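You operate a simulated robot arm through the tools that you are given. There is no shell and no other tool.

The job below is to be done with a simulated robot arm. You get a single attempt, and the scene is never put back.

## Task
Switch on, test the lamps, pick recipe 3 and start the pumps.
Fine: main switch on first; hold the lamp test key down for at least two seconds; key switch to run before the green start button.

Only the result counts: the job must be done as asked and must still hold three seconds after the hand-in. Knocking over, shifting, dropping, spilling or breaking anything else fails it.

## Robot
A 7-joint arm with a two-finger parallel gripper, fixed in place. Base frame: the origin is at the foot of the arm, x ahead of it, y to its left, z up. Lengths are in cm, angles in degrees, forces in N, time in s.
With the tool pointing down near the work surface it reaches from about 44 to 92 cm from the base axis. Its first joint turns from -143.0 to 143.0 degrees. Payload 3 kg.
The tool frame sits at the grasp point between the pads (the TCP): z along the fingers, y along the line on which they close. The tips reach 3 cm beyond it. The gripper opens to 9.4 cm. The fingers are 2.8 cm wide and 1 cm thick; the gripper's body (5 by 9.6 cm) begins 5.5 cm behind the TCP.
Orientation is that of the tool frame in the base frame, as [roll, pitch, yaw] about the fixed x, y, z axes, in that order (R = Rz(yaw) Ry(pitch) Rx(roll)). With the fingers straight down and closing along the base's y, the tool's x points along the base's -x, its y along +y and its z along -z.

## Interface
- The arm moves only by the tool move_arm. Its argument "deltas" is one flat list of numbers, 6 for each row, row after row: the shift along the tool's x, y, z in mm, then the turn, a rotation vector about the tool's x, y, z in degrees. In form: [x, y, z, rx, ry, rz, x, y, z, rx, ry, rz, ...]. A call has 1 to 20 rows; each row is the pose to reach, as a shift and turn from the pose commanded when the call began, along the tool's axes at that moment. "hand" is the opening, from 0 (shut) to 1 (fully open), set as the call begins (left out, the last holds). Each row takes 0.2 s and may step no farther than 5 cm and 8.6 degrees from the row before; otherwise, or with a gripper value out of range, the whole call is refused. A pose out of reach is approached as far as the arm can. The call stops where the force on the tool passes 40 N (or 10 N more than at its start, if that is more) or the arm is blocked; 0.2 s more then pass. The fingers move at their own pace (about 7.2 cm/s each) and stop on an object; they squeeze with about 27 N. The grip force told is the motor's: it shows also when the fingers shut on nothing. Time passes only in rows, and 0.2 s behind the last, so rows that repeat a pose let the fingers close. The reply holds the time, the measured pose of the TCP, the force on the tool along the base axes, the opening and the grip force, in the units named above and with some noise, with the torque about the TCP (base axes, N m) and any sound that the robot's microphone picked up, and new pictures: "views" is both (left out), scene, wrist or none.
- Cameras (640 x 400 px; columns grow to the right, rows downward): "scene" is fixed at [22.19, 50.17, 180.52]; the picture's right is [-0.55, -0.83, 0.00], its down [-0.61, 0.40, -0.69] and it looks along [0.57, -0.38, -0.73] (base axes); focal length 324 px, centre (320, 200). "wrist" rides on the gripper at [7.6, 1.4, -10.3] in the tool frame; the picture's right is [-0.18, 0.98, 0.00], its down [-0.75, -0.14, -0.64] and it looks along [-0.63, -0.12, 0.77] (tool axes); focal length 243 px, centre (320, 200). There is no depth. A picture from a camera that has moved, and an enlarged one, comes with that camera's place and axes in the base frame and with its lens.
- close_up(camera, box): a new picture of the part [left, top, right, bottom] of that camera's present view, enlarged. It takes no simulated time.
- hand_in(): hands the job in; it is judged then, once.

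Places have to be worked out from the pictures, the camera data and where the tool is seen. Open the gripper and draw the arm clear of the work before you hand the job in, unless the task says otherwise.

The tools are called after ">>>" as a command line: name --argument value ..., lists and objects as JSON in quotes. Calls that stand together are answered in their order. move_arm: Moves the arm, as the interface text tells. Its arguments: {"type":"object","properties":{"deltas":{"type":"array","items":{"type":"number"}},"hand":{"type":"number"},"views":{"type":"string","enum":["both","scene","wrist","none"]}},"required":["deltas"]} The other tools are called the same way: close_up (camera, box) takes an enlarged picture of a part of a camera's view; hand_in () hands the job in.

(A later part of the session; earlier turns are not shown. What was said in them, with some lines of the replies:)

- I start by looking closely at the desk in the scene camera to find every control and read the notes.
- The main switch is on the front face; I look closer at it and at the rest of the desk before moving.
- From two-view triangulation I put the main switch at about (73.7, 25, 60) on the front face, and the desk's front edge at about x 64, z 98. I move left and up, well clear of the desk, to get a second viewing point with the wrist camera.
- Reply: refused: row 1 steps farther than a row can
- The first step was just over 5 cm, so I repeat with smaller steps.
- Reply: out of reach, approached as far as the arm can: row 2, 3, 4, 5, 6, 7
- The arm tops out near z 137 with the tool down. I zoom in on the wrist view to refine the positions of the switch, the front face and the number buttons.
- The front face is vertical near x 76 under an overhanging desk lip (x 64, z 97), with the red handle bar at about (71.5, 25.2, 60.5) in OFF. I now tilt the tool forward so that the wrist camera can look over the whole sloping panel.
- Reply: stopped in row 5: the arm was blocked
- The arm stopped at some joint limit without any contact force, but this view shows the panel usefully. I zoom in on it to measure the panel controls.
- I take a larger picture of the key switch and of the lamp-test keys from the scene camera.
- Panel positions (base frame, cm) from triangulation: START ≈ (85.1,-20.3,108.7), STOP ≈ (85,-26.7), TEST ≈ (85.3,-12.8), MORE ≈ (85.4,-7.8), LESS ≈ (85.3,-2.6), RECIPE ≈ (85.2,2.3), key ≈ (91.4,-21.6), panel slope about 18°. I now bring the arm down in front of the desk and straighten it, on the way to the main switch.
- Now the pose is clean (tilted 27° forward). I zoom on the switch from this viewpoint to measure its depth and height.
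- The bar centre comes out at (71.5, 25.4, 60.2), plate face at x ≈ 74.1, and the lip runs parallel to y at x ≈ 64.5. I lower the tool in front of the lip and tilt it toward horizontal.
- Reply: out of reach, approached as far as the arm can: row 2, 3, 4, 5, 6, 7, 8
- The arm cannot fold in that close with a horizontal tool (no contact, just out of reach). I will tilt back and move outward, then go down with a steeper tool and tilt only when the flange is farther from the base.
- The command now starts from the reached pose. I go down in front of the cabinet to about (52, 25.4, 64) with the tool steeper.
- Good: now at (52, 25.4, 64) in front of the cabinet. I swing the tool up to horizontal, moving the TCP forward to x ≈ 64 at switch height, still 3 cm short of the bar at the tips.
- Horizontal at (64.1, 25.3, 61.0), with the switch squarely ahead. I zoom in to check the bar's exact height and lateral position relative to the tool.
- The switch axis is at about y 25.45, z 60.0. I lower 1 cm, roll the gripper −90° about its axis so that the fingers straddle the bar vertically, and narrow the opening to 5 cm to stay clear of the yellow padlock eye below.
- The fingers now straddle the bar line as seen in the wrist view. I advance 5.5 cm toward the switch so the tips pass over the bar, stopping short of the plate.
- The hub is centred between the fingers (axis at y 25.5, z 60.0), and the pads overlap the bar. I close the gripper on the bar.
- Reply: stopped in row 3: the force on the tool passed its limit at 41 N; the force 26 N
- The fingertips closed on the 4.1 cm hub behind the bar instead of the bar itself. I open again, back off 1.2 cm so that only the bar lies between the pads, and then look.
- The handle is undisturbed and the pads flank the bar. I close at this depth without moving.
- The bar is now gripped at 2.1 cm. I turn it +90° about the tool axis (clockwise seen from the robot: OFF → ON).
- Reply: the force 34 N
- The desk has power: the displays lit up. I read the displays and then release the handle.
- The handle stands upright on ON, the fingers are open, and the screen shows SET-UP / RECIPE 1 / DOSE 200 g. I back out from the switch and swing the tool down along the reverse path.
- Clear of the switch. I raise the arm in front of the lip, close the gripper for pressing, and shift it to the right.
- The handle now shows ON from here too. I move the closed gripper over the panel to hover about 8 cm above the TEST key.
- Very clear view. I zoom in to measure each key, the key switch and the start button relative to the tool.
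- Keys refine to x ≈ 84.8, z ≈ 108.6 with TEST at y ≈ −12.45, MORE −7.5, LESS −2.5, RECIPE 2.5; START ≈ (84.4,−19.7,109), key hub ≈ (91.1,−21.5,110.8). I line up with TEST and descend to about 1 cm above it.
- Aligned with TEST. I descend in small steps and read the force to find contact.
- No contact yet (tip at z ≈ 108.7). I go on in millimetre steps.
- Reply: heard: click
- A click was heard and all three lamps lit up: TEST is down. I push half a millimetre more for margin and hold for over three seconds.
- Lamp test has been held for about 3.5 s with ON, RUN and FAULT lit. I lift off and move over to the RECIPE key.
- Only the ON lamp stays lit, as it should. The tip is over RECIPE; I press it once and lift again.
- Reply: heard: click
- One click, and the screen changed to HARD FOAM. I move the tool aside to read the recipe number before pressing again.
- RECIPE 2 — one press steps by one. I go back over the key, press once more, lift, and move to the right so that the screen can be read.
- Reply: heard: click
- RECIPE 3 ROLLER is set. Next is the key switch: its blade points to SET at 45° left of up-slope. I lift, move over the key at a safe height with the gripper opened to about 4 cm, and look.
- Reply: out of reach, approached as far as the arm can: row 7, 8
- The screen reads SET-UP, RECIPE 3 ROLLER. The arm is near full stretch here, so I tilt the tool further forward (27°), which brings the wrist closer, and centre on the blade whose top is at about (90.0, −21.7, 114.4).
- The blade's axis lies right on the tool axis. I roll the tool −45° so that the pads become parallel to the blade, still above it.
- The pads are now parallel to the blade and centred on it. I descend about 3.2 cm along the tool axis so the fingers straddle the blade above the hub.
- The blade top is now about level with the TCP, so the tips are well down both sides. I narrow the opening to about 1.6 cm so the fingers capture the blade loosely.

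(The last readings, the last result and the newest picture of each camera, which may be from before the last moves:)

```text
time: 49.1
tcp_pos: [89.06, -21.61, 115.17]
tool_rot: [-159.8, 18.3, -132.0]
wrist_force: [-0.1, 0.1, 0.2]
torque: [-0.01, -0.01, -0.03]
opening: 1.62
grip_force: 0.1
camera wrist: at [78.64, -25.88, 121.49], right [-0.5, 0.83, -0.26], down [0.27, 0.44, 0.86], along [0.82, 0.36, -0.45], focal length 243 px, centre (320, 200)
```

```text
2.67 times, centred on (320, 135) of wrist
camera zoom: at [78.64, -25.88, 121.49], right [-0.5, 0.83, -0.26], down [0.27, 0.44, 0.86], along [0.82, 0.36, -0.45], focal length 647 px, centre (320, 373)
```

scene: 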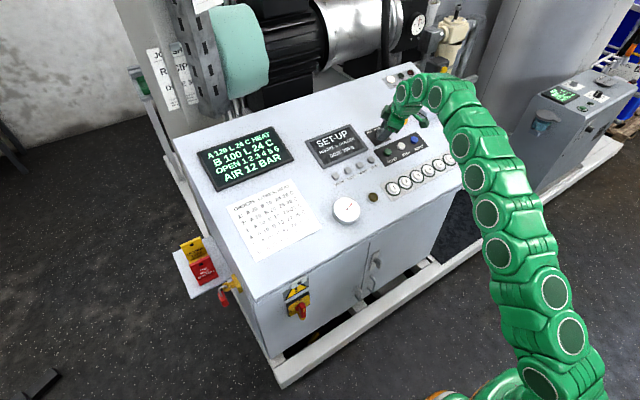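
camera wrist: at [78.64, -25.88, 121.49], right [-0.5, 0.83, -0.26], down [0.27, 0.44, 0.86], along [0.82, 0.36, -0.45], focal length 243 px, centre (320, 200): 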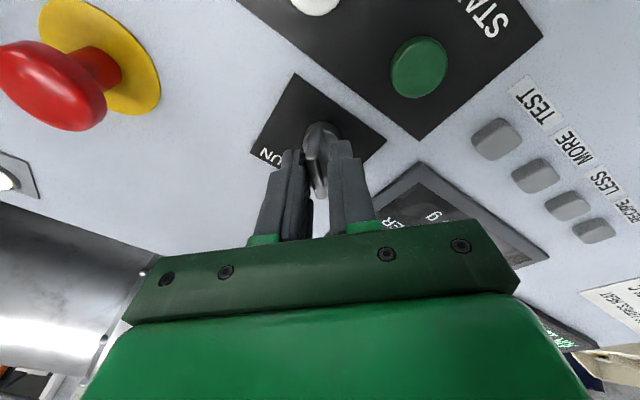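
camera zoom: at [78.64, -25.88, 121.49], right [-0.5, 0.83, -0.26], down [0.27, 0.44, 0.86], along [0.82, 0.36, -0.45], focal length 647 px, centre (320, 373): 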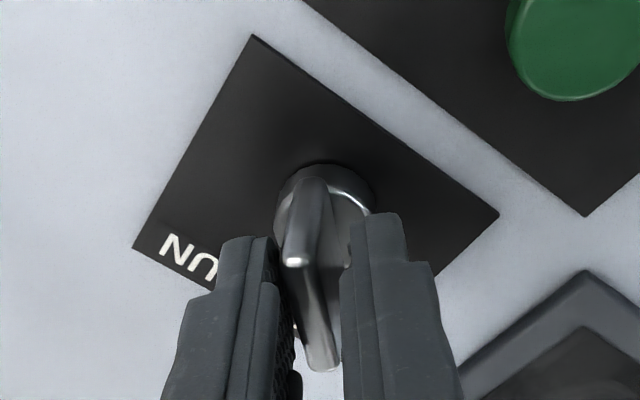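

The blade sits between the pads. I turn the tool +45° and check how the key follows.

>>> move_arm --deltas '[0, 0, 0, 0, 0, 7.5, 0, 0, 0, 0, 0, 15, 0, 0, 0, 0, 0, 22.5, 0, 0, 0, 0, 0, 30, 0, 0, 0, 0, 0, 37.5, 0, 0, 0, 0, 0, 45, 0, 0, 0, 0, 0, 45]' --views "both"

>>> close_up --camera "wrist" --box '[200, 60, 440, 210]'

>>> close_up --camera "scene" --box '[300, 80, 460, 180]'

```text
time: 50.7
tcp_pos: [89.03, -21.5, 115.16]
tool_rot: [-179.5, 27.1, 179.9]
wrist_force: [-0.5, -3.1, -0.5]
torque: [-0.01, -0.01, -0.02]
opening: 1.72
grip_force: 1.5
camera wrist: at [77.56, -20.05, 120.89], right [0.17, 0.98, 0.08], down [0.38, -0.14, 0.91], along [0.91, -0.13, -0.4], focal length 243 px, centre (320, 200)
```

scene: 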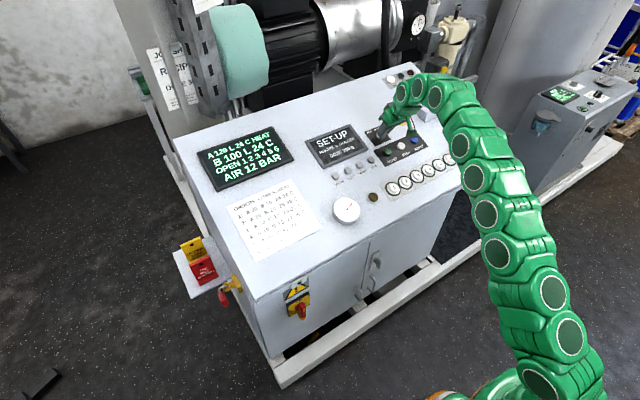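
wrist: 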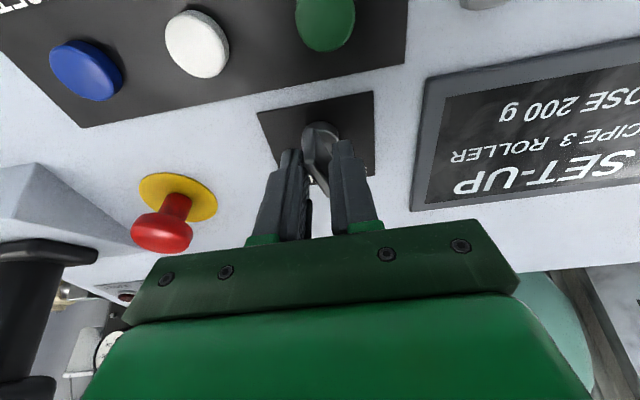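

```text
2.67 times, centred on (320, 135) of wrist
camera zoom: at [77.56, -20.05, 120.89], right [0.17, 0.98, 0.08], down [0.38, -0.14, 0.91], along [0.91, -0.13, -0.4], focal length 647 px, centre (320, 373)
```

zoom: 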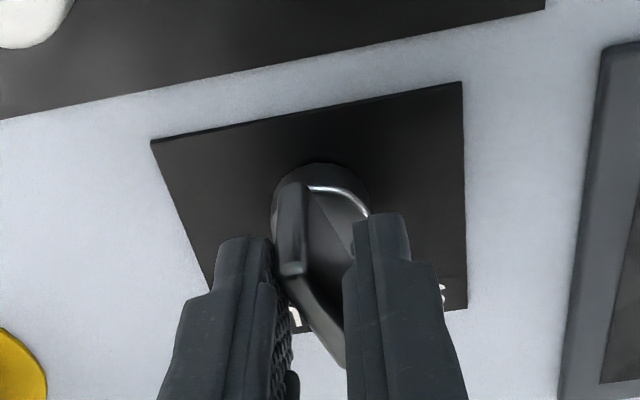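

```text
4.00 times, centred on (380, 130) of scene
camera zoom: at [22.19, 50.17, 180.52], right [-0.55, -0.83, 0.0], down [-0.61, 0.4, -0.69], along [0.57, -0.38, -0.73], focal length 1298 px, centre (80, 480)
```

zoom: 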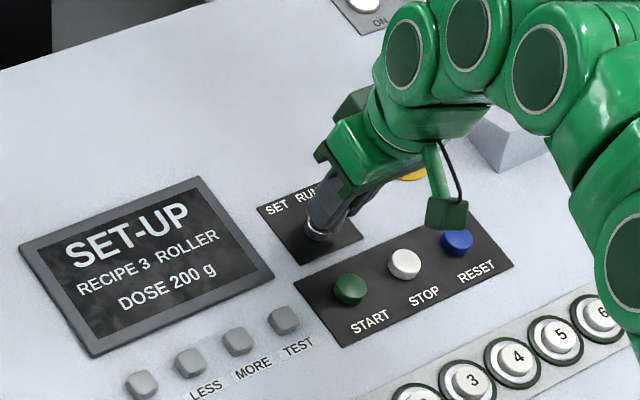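

The key follows, lagging by the slack of the loose fingers; the screen still says SET-UP. I turn another 45°.

>>> move_arm --deltas '[0, 0, 0, 0, 0, 7.5, 0, 0, 0, 0, 0, 15, 0, 0, 0, 0, 0, 22.5, 0, 0, 0, 0, 0, 30, 0, 0, 0, 0, 0, 37.5, 0, 0, 0, 0, 0, 45, 0, 0, 0, 0, 0, 45]' --views "both"

>>> close_up --camera "wrist" --box '[200, 60, 440, 210]'

>>> close_up --camera "scene" --box '[300, 80, 460, 180]'

```text
time: 52.3
tcp_pos: [88.89, -21.67, 115.26]
tool_rot: [160.5, 19.0, 131.5]
wrist_force: [0.3, 0.7, -0.3]
torque: [-0.01, 0.03, -0.03]
opening: 1.59
grip_force: 0.1
camera wrist: at [80.45, -15.11, 122.36], right [0.74, 0.56, 0.37], down [0.09, -0.63, 0.77], along [0.67, -0.54, -0.52], focal length 243 px, centre (320, 200)
```

scene: 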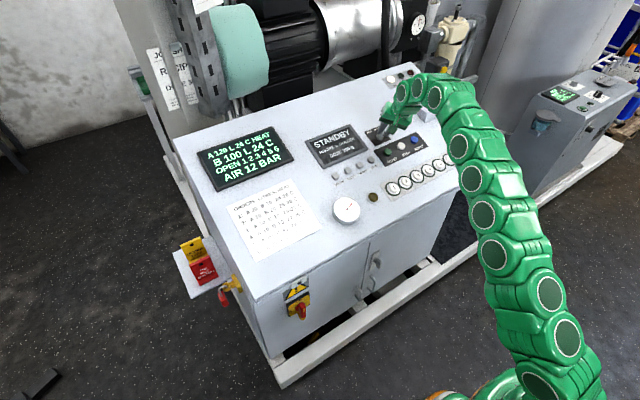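
wrist: 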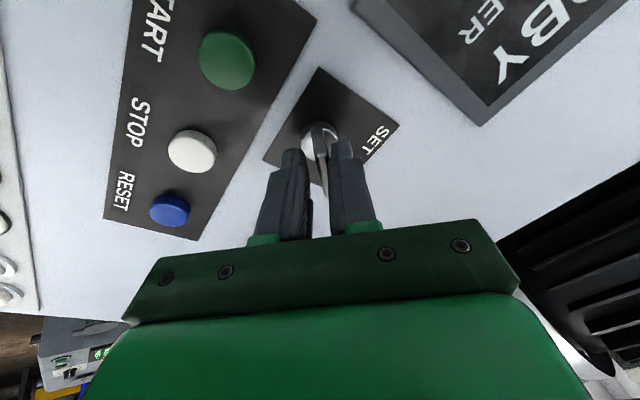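

```text
2.67 times, centred on (320, 135) of wrist
camera zoom: at [80.45, -15.11, 122.36], right [0.74, 0.56, 0.37], down [0.09, -0.63, 0.77], along [0.67, -0.54, -0.52], focal length 647 px, centre (320, 373)
```

zoom: 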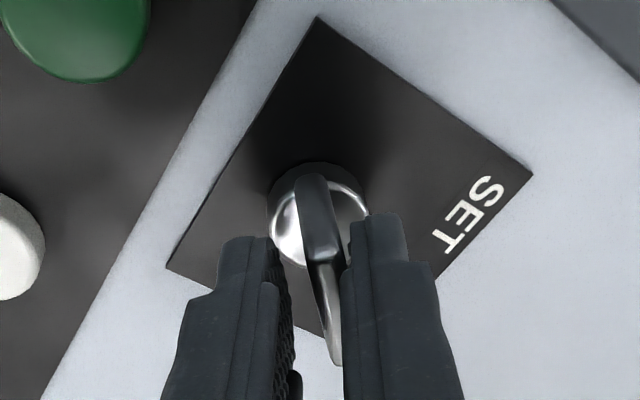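

```text
4.00 times, centred on (380, 130) of scene
camera zoom: at [22.19, 50.17, 180.52], right [-0.55, -0.83, 0.0], down [-0.61, 0.4, -0.69], along [0.57, -0.38, -0.73], focal length 1298 px, centre (80, 480)
```

zoom: 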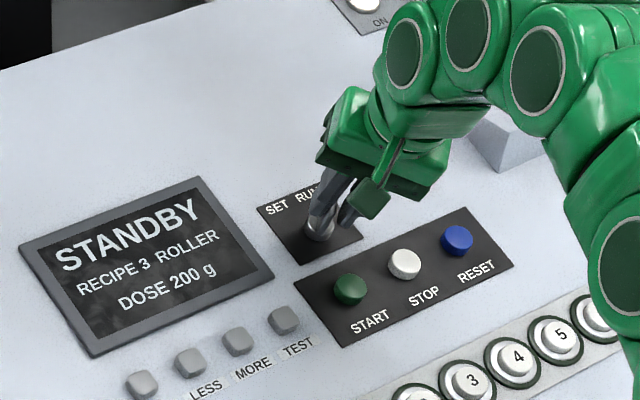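

The screen now shows STANDBY with RECIPE 3 ROLLER: the key is in RUN and unloaded. I open the fingers, lift straight off the key, then roll the tool back to its neutral orientation.

>>> move_arm --deltas '[0, 0, 0, 0, 0, 0, 0, 0, 0, 0, 0, 0, 0, 0, -12, 0, 0, 0, 0, 0, -24, 0, 0, 0, 0, 0, -34, 0, 0, 0, 0, 0, -34, 0, 0, -7.5, 0, 0, -34, 0, 0, -15, 0, 0, -34, 0, 0, -22.5, 0, 0, -34, 0, 0, -30, 0, 0, -34, 0, 0, -37.5, 0, 0, -34, 0, 0, -45, 0, 0, -34, 0, 0, -45]' --hand 0.4 --views "both"

>>> close_up --camera "wrist" --box '[200, 60, 440, 210]'

>>> close_up --camera "scene" --box '[300, 80, 460, 180]'

```text
time: 54.9
tcp_pos: [87.42, -21.51, 118.42]
tool_rot: [-179.4, 26.9, -179.9]
wrist_force: [-0.2, -1.2, -0.6]
torque: [0.0, 0.02, 0.02]
opening: 3.77
grip_force: 0.0
camera wrist: at [76.01, -20.06, 123.97], right [0.17, 0.98, 0.08], down [0.38, -0.14, 0.92], along [0.91, -0.12, -0.4], focal length 243 px, centre (320, 200)
```

scene: 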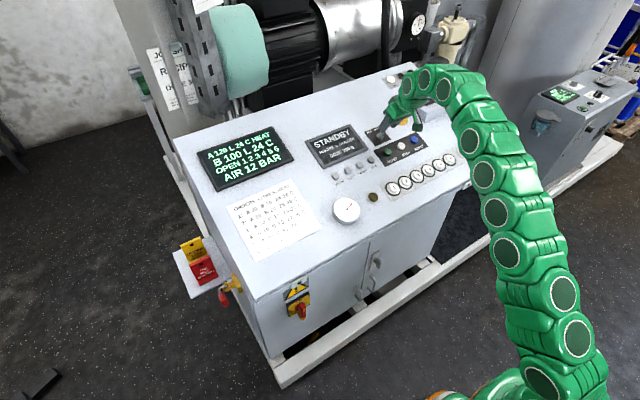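
wrist: 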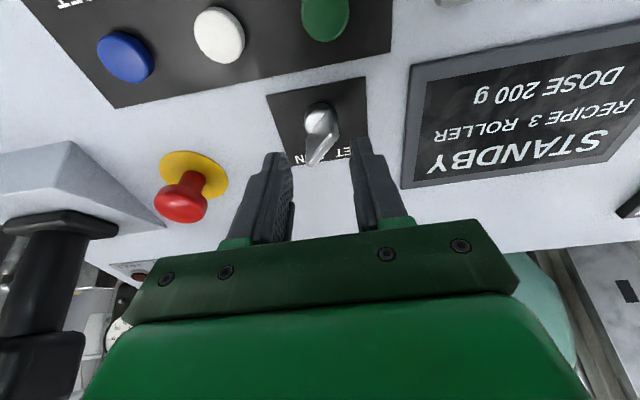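

```text
2.67 times, centred on (320, 135) of wrist
camera zoom: at [76.01, -20.06, 123.97], right [0.17, 0.98, 0.08], down [0.38, -0.14, 0.92], along [0.91, -0.12, -0.4], focal length 647 px, centre (320, 373)
```

zoom: 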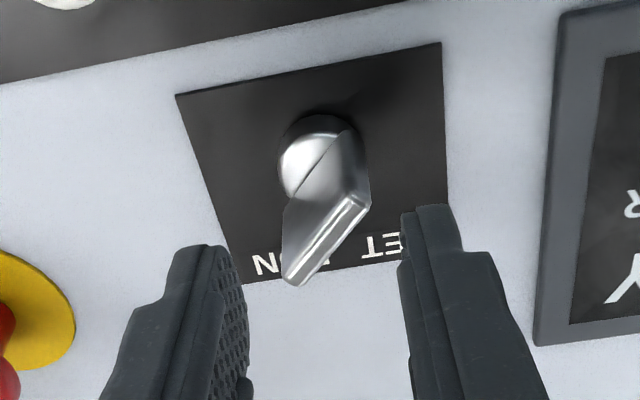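

```text
4.00 times, centred on (380, 130) of scene
camera zoom: at [22.19, 50.17, 180.52], right [-0.55, -0.83, 0.0], down [-0.61, 0.4, -0.69], along [0.57, -0.38, -0.73], focal length 1298 px, centre (80, 480)
```

zoom: 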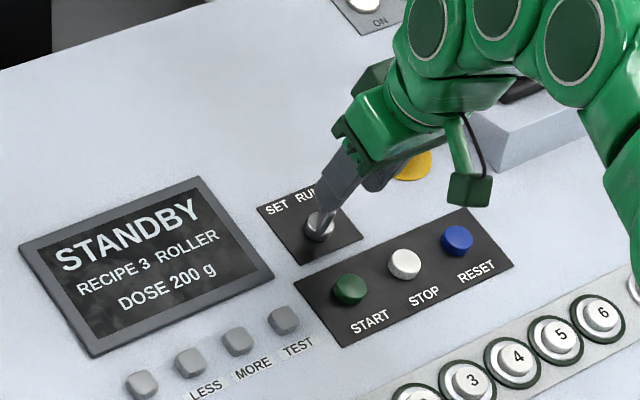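

Key at RUN, STANDBY shown, everything else unchanged. I close the gripper and move back to hover above the green START button at about (84.6, −19.9, 109).

>>> move_arm --deltas '[18, 5, -9, 0, 0, 0, 40, 10, -9, 0, 3, 0, 59, 16, 2, 0, 7, 0, 59, 16, 2, 0, 7, 0, 59, 16, 2, 0, 7, 0]' --hand 0 --views "both"

>>> close_up --camera "wrist" --box '[220, 60, 420, 185]'

```text
time: 56.1
tcp_pos: [82.45, -20.01, 115.38]
tool_rot: [-179.6, 20.0, 179.9]
wrist_force: [0.5, 0.1, 0.6]
torque: [0.02, -0.02, 0.0]
opening: 0.01
grip_force: 26.7
camera wrist: at [71.64, -18.39, 122.41], right [0.18, 0.98, 0.06], down [0.49, -0.14, 0.86], along [0.85, -0.12, -0.5], focal length 243 px, centre (320, 200)
```

scene: 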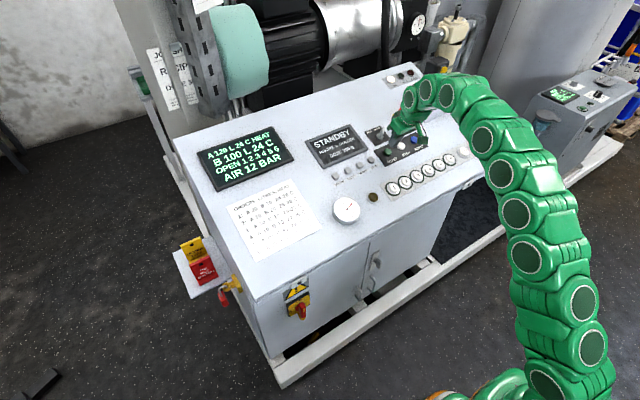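
wrist: 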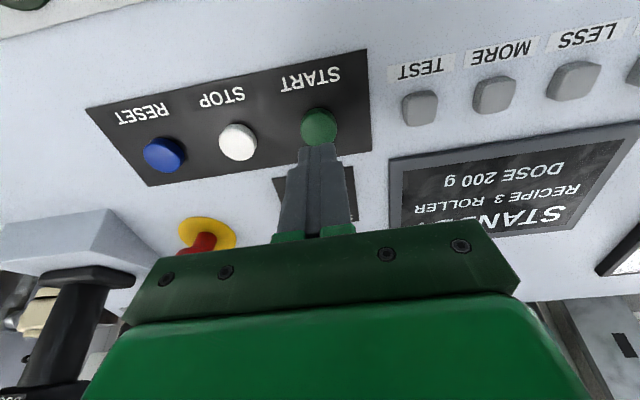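

```text
3.20 times, centred on (320, 122) of wrist
camera zoom: at [71.64, -18.39, 122.41], right [0.18, 0.98, 0.06], down [0.49, -0.14, 0.86], along [0.85, -0.12, -0.5], focal length 776 px, centre (320, 448)
```

zoom: 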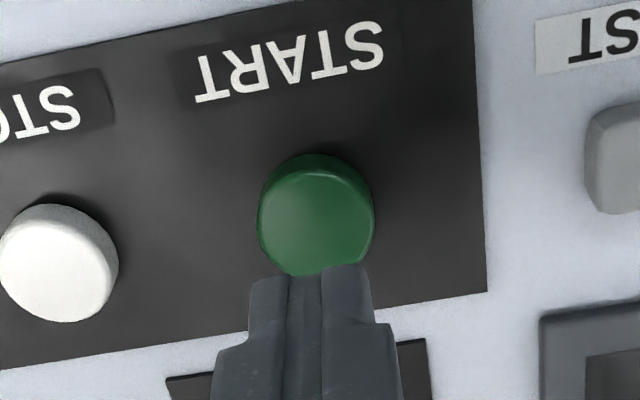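

START is right ahead of the tip. I shift 4 mm back toward its centre and descend to just above the cap.

>>> move_arm --deltas '[4, 1, 10, 0, 0, 0, 4, 1, 20, 0, 0, 0, 4, 1, 28, 0, 0, 0, 4, 1, 31, 0, 0, 0, 4, 1, 31, 0, 0, 0]' --views "wrist"

>>> close_up --camera "wrist" --box '[220, 60, 420, 185]'

```text
time: 57.3
tcp_pos: [82.96, -19.85, 112.35]
tool_rot: [-179.7, 20.1, 179.9]
wrist_force: [-0.2, -0.4, 0.0]
torque: [-0.01, -0.01, -0.02]
opening: 0.0
grip_force: 27.3
camera wrist: at [72.3, -18.37, 119.41], right [0.18, 0.98, 0.06], down [0.49, -0.14, 0.86], along [0.85, -0.12, -0.5], focal length 243 px, centre (320, 200)
```

wrist: 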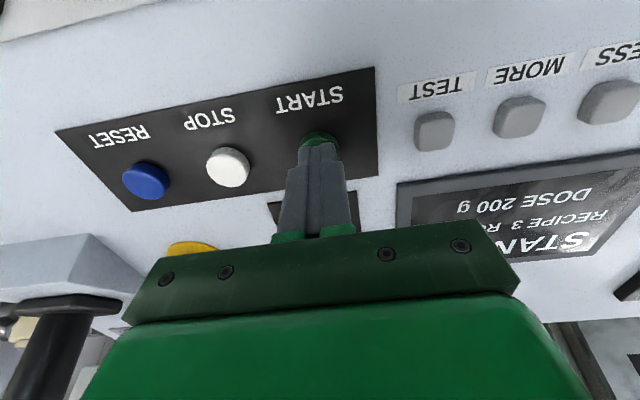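

```text
3.20 times, centred on (320, 122) of wrist
camera zoom: at [72.3, -18.37, 119.41], right [0.18, 0.98, 0.06], down [0.49, -0.14, 0.86], along [0.85, -0.12, -0.5], focal length 776 px, centre (320, 448)
```

zoom: 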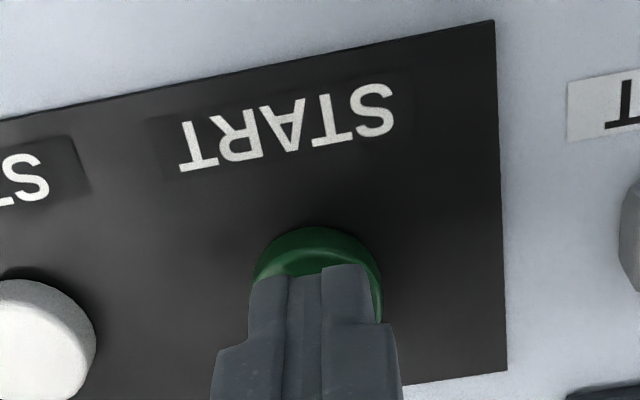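

The tip is right over the green cap with no contact yet. I press in millimetre steps.

>>> move_arm --deltas '[0, 0, 2, 0, 0, 0, 0, 0, 4, 0, 0, 0, 0, 0, 5, 0, 0, 0, 0, 0, 6, 0, 0, 0]' --views "scene"

```text
time: 58.3
tcp_pos: [83.16, -19.79, 111.74]
tool_rot: [-179.7, 19.9, 179.9]
wrist_force: [-0.8, 0.0, 0.5]
torque: [0.02, 0.01, -0.01]
opening: 0.01
grip_force: 27.0
```

scene: 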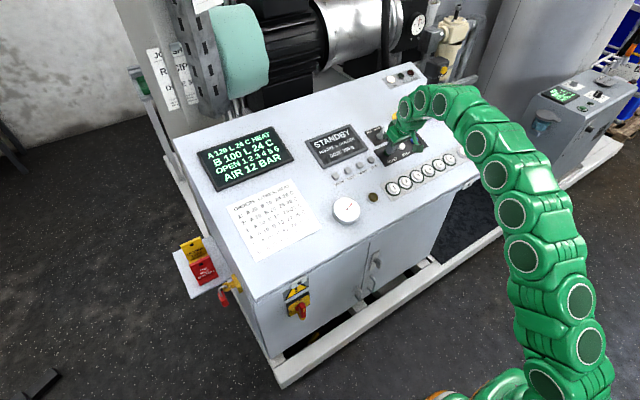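

No click yet. I continue a few millimetres deeper.

>>> move_arm --deltas '[0, 0, 1, 0, 0, 0, 0, 0, 2, 0, 0, 0, 0, 0, 3, 0, 0, 0, 0, 0, 4, 0, 0, 0]' --views "scene"

```text
time: 59.3
tcp_pos: [83.29, -19.78, 111.45]
tool_rot: [-179.5, 20.0, 179.9]
wrist_force: [-0.8, 1.6, 0.4]
torque: [0.03, 0.01, 0.0]
opening: 0.02
grip_force: 26.4
```

scene: 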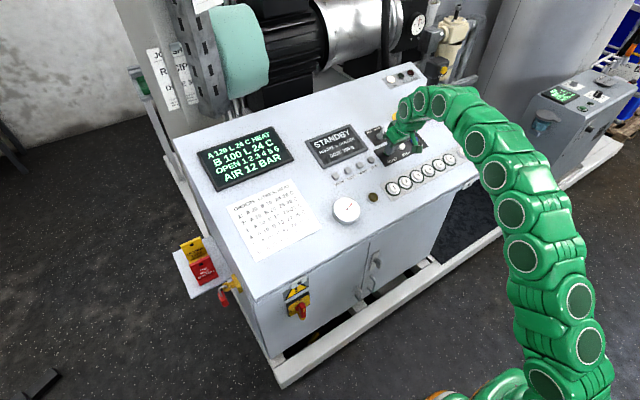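

Still no contact force (tip at z ≈ 108.6). I go on down a little further.

>>> move_arm --deltas '[0, 0, 1, 0, 0, 0, 0, 0, 2, 0, 0, 0, 0, 0, 3, 0, 0, 0, 0, 0, 4, 0, 0, 0]' --views "both"

>>> close_up --camera "wrist" --box '[220, 60, 420, 185]'

>>> close_up --camera "scene" --box '[300, 55, 460, 155]'

```text
time: 60.3
tcp_pos: [83.43, -19.92, 111.16]
tool_rot: [-179.5, 19.9, 179.9]
wrist_force: [-2.8, -1.4, 5.7]
torque: [-0.02, 0.09, 0.02]
opening: 0.02
grip_force: 26.5
heard: click
camera wrist: at [72.77, -18.38, 118.13], right [0.18, 0.98, 0.06], down [0.49, -0.14, 0.86], along [0.85, -0.13, -0.5], focal length 243 px, centre (320, 200)
```

scene: 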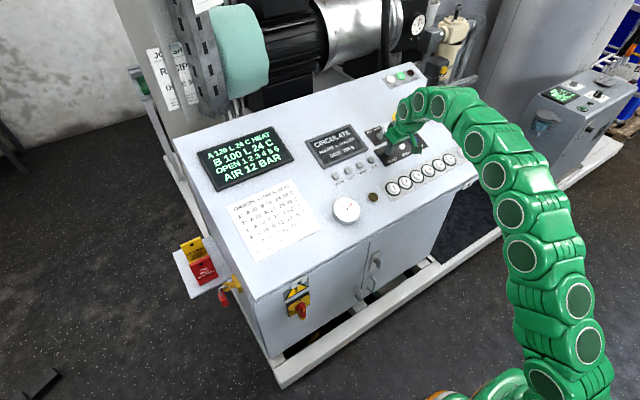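
wrist: 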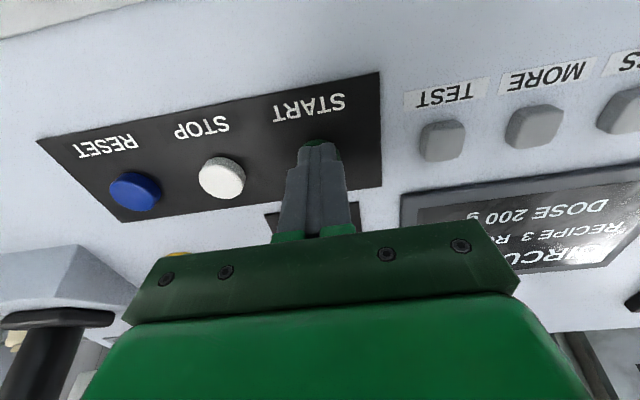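

```text
3.20 times, centred on (320, 122) of wrist
camera zoom: at [72.77, -18.38, 118.13], right [0.18, 0.98, 0.06], down [0.49, -0.14, 0.86], along [0.85, -0.13, -0.5], focal length 776 px, centre (320, 448)
```

zoom: 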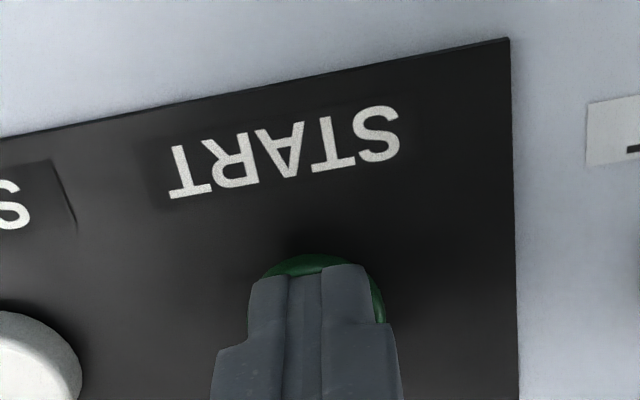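

```text
4.00 times, centred on (380, 105) of scene
camera zoom: at [22.19, 50.17, 180.52], right [-0.55, -0.83, 0.0], down [-0.61, 0.4, -0.69], along [0.57, -0.38, -0.73], focal length 1298 px, centre (80, 580)
```

zoom: 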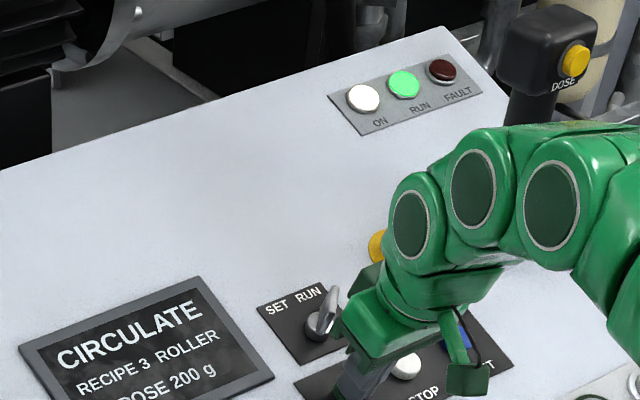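

Click: the screen shows CIRCULATE, RECIPE 3 ROLLER, and the RUN lamp is lit. I lift off the button and draw the arm back clear of the desk.

>>> move_arm --deltas '[0, 0, -20, 0, 0, 0, 0, 0, -45, 0, 0, 0, 0, 0, -70, 0, 0, 0, 40, 5, -85, 0, 0, 0, 80, 10, -100, 0, 0, 0, 120, 15, -115, 0, 0, 0, 160, 20, -130, 0, 0, 0, 200, 25, -145, 0, 0, 0, 240, 30, -160, 0, 0, 0, 280, 35, -175, 0, 0, 0, 280, 35, -175, 0, 0, 0]' --views "both"

>>> close_up --camera "scene" --box '[300, 55, 460, 155]'

```text
time: 62.7
tcp_pos: [51.15, -16.11, 117.94]
tool_rot: [-179.6, 20.0, 180.0]
wrist_force: [-0.2, -0.1, 0.3]
torque: [0.01, 0.03, -0.01]
opening: 0.0
grip_force: 26.6
camera wrist: at [40.54, -14.74, 125.03], right [0.18, 0.98, 0.06], down [0.49, -0.14, 0.86], along [0.85, -0.12, -0.5], focal length 243 px, centre (320, 200)
```

scene: 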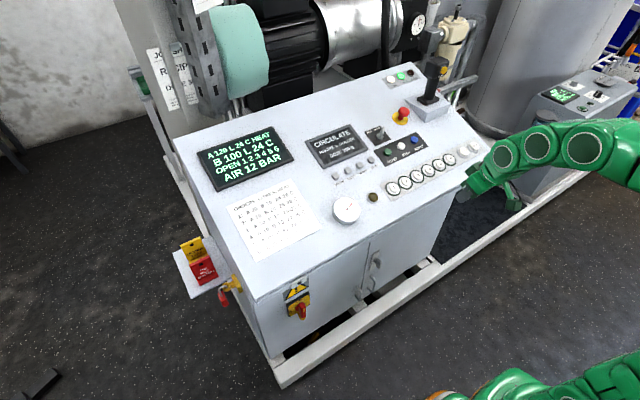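
wrist: 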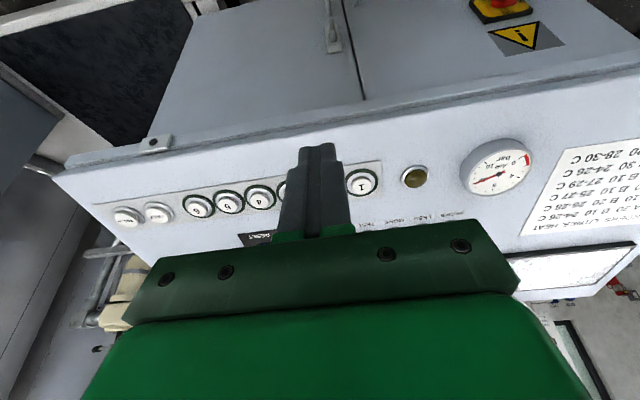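

```text
4.00 times, centred on (380, 105) of scene
camera zoom: at [22.19, 50.17, 180.52], right [-0.55, -0.83, 0.0], down [-0.61, 0.4, -0.69], along [0.57, -0.38, -0.73], focal length 1298 px, centre (80, 580)
```

zoom: 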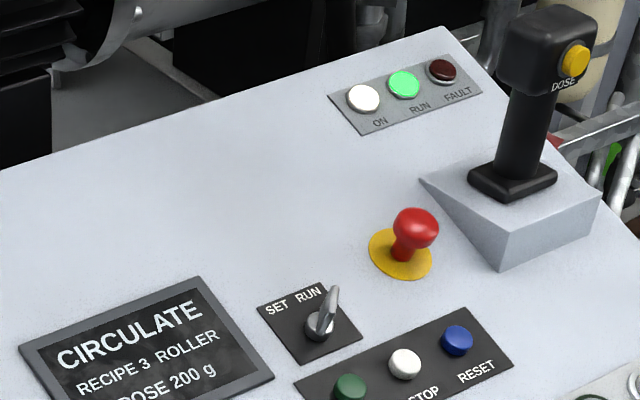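

The desk runs: CIRCULATE, recipe 3, ON and RUN lit, FAULT dark. I open the gripper here in free air and wait a few seconds to see that the state holds.

>>> move_arm --deltas '[20, 0, 0, 0, 0, 0, 30, 0, 0, 0, 0, 0, 30, 0, 0, 0, 0, 0, 30, 0, 0, 0, 0, 0, 30, 0, 0, 0, 0, 0, 30, 0, 0, 0, 0, 0, 30, 0, 0, 0, 0, 0, 30, 0, 0, 0, 0, 0, 30, 0, 0, 0, 0, 0, 30, 0, 0, 0, 0, 0, 30, 0, 0, 0, 0, 0, 30, 0, 0, 0, 0, 0, 30, 0, 0, 0, 0, 0, 30, 0, 0, 0, 0, 0, 30, 0, 0, 0, 0, 0]' --hand 1 --views "both"

>>> close_up --camera "scene" --box '[300, 80, 460, 180]'

>>> close_up --camera "scene" --box '[170, 240, 330, 340]'

>>> close_up --camera "scene" --box '[190, 120, 300, 190]'

```text
time: 65.9
tcp_pos: [48.3, -16.22, 116.82]
tool_rot: [-179.6, 20.1, 179.9]
wrist_force: [0.0, 0.4, -0.6]
torque: [-0.01, 0.01, 0.01]
opening: 9.42
grip_force: 0.0
camera wrist: at [37.7, -14.67, 123.93], right [0.18, 0.98, 0.06], down [0.49, -0.14, 0.86], along [0.85, -0.12, -0.5], focal length 243 px, centre (320, 200)
```

scene: 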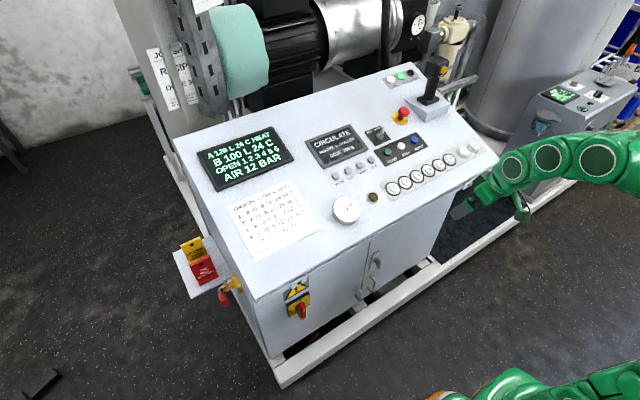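
wrist: 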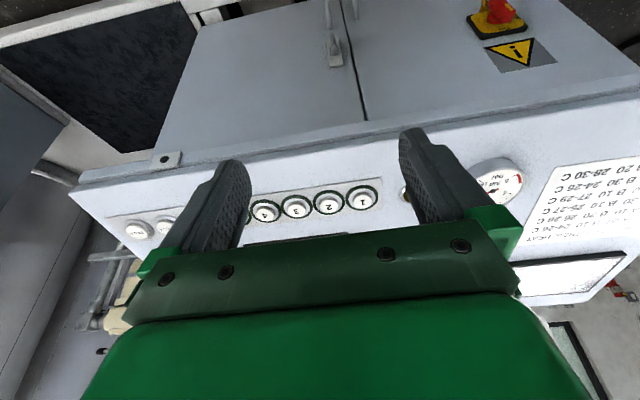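

```text
4.00 times, centred on (380, 130) of scene
camera zoom: at [22.19, 50.17, 180.52], right [-0.55, -0.83, 0.0], down [-0.61, 0.4, -0.69], along [0.57, -0.38, -0.73], focal length 1298 px, centre (80, 480)
```

zoom: 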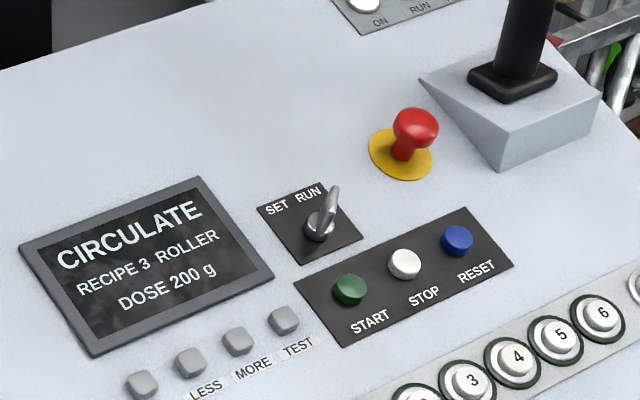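

```text
4.00 times, centred on (250, 290) of scene
camera zoom: at [22.19, 50.17, 180.52], right [-0.55, -0.83, 0.0], down [-0.61, 0.4, -0.69], along [0.57, -0.38, -0.73], focal length 1298 px, centre (600, -160)
```

zoom: 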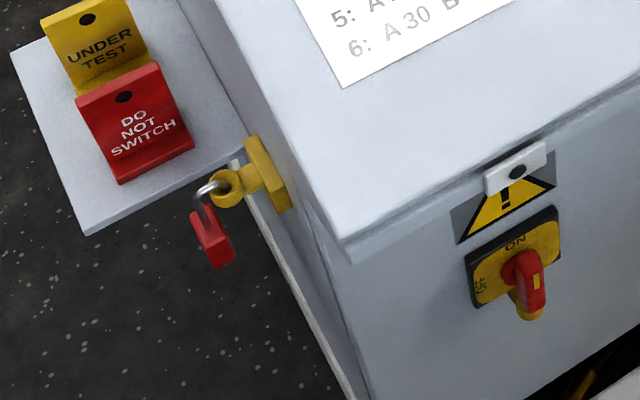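

```text
5.71 times, centred on (245, 155) of scene
camera zoom: at [22.19, 50.17, 180.52], right [-0.55, -0.83, 0.0], down [-0.61, 0.4, -0.69], along [0.57, -0.38, -0.73], focal length 1854 px, centre (749, 457)
```

zoom: 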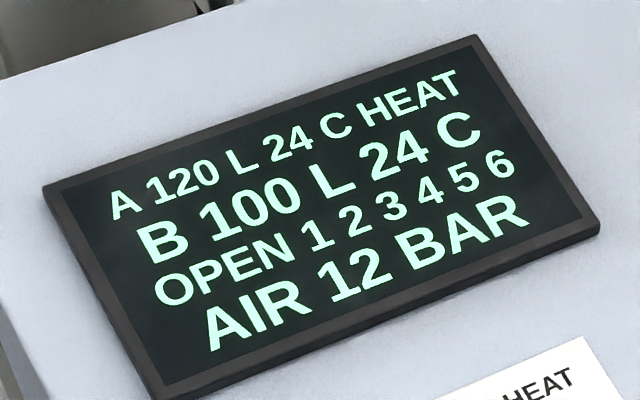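

Everything holds after several seconds: main switch on ON, key on RUN, CIRCULATE with RECIPE 3 ROLLER, and nothing else was moved. The gripper is open and the arm is clear, so I hand the job in.

>>> hand_in

```text
The job is handed in.
```

I switched the desk on, tested the lamps, picked recipe 3 and started the pumps, then handed the job in. Before the hand-in I waited about three seconds. The screen still showed CIRCULATE with RECIPE 3 ROLLER, and the main display was unchanged.

1. **Main switch:** I turned it from OFF to ON first, and both displays lit up.
2. **Lamp test:** I held TEST down for about 3.5 seconds. ON, RUN and FAULT all lit, and only ON stayed lit after release.
3. **Recipe:** Two presses of RECIPE took it from 1 to 3. I left the dose at its 200 g default because you did not ask to change it.
4. **Key switch:** I turned it from SET to RUN before starting, and the screen went to STANDBY.
5. **Start:** I pressed the green button. The screen changed to CIRCULATE and the RUN lamp lit, with FAULT dark.

On the main switch, my first grip closed on the hub behind the handle and stopped at the force limit. I backed off and gripped the bar instead, and the switch showed no sign of having moved. I saw nothing else shifted or knocked. The gripper is open and the arm is clear of the desk.
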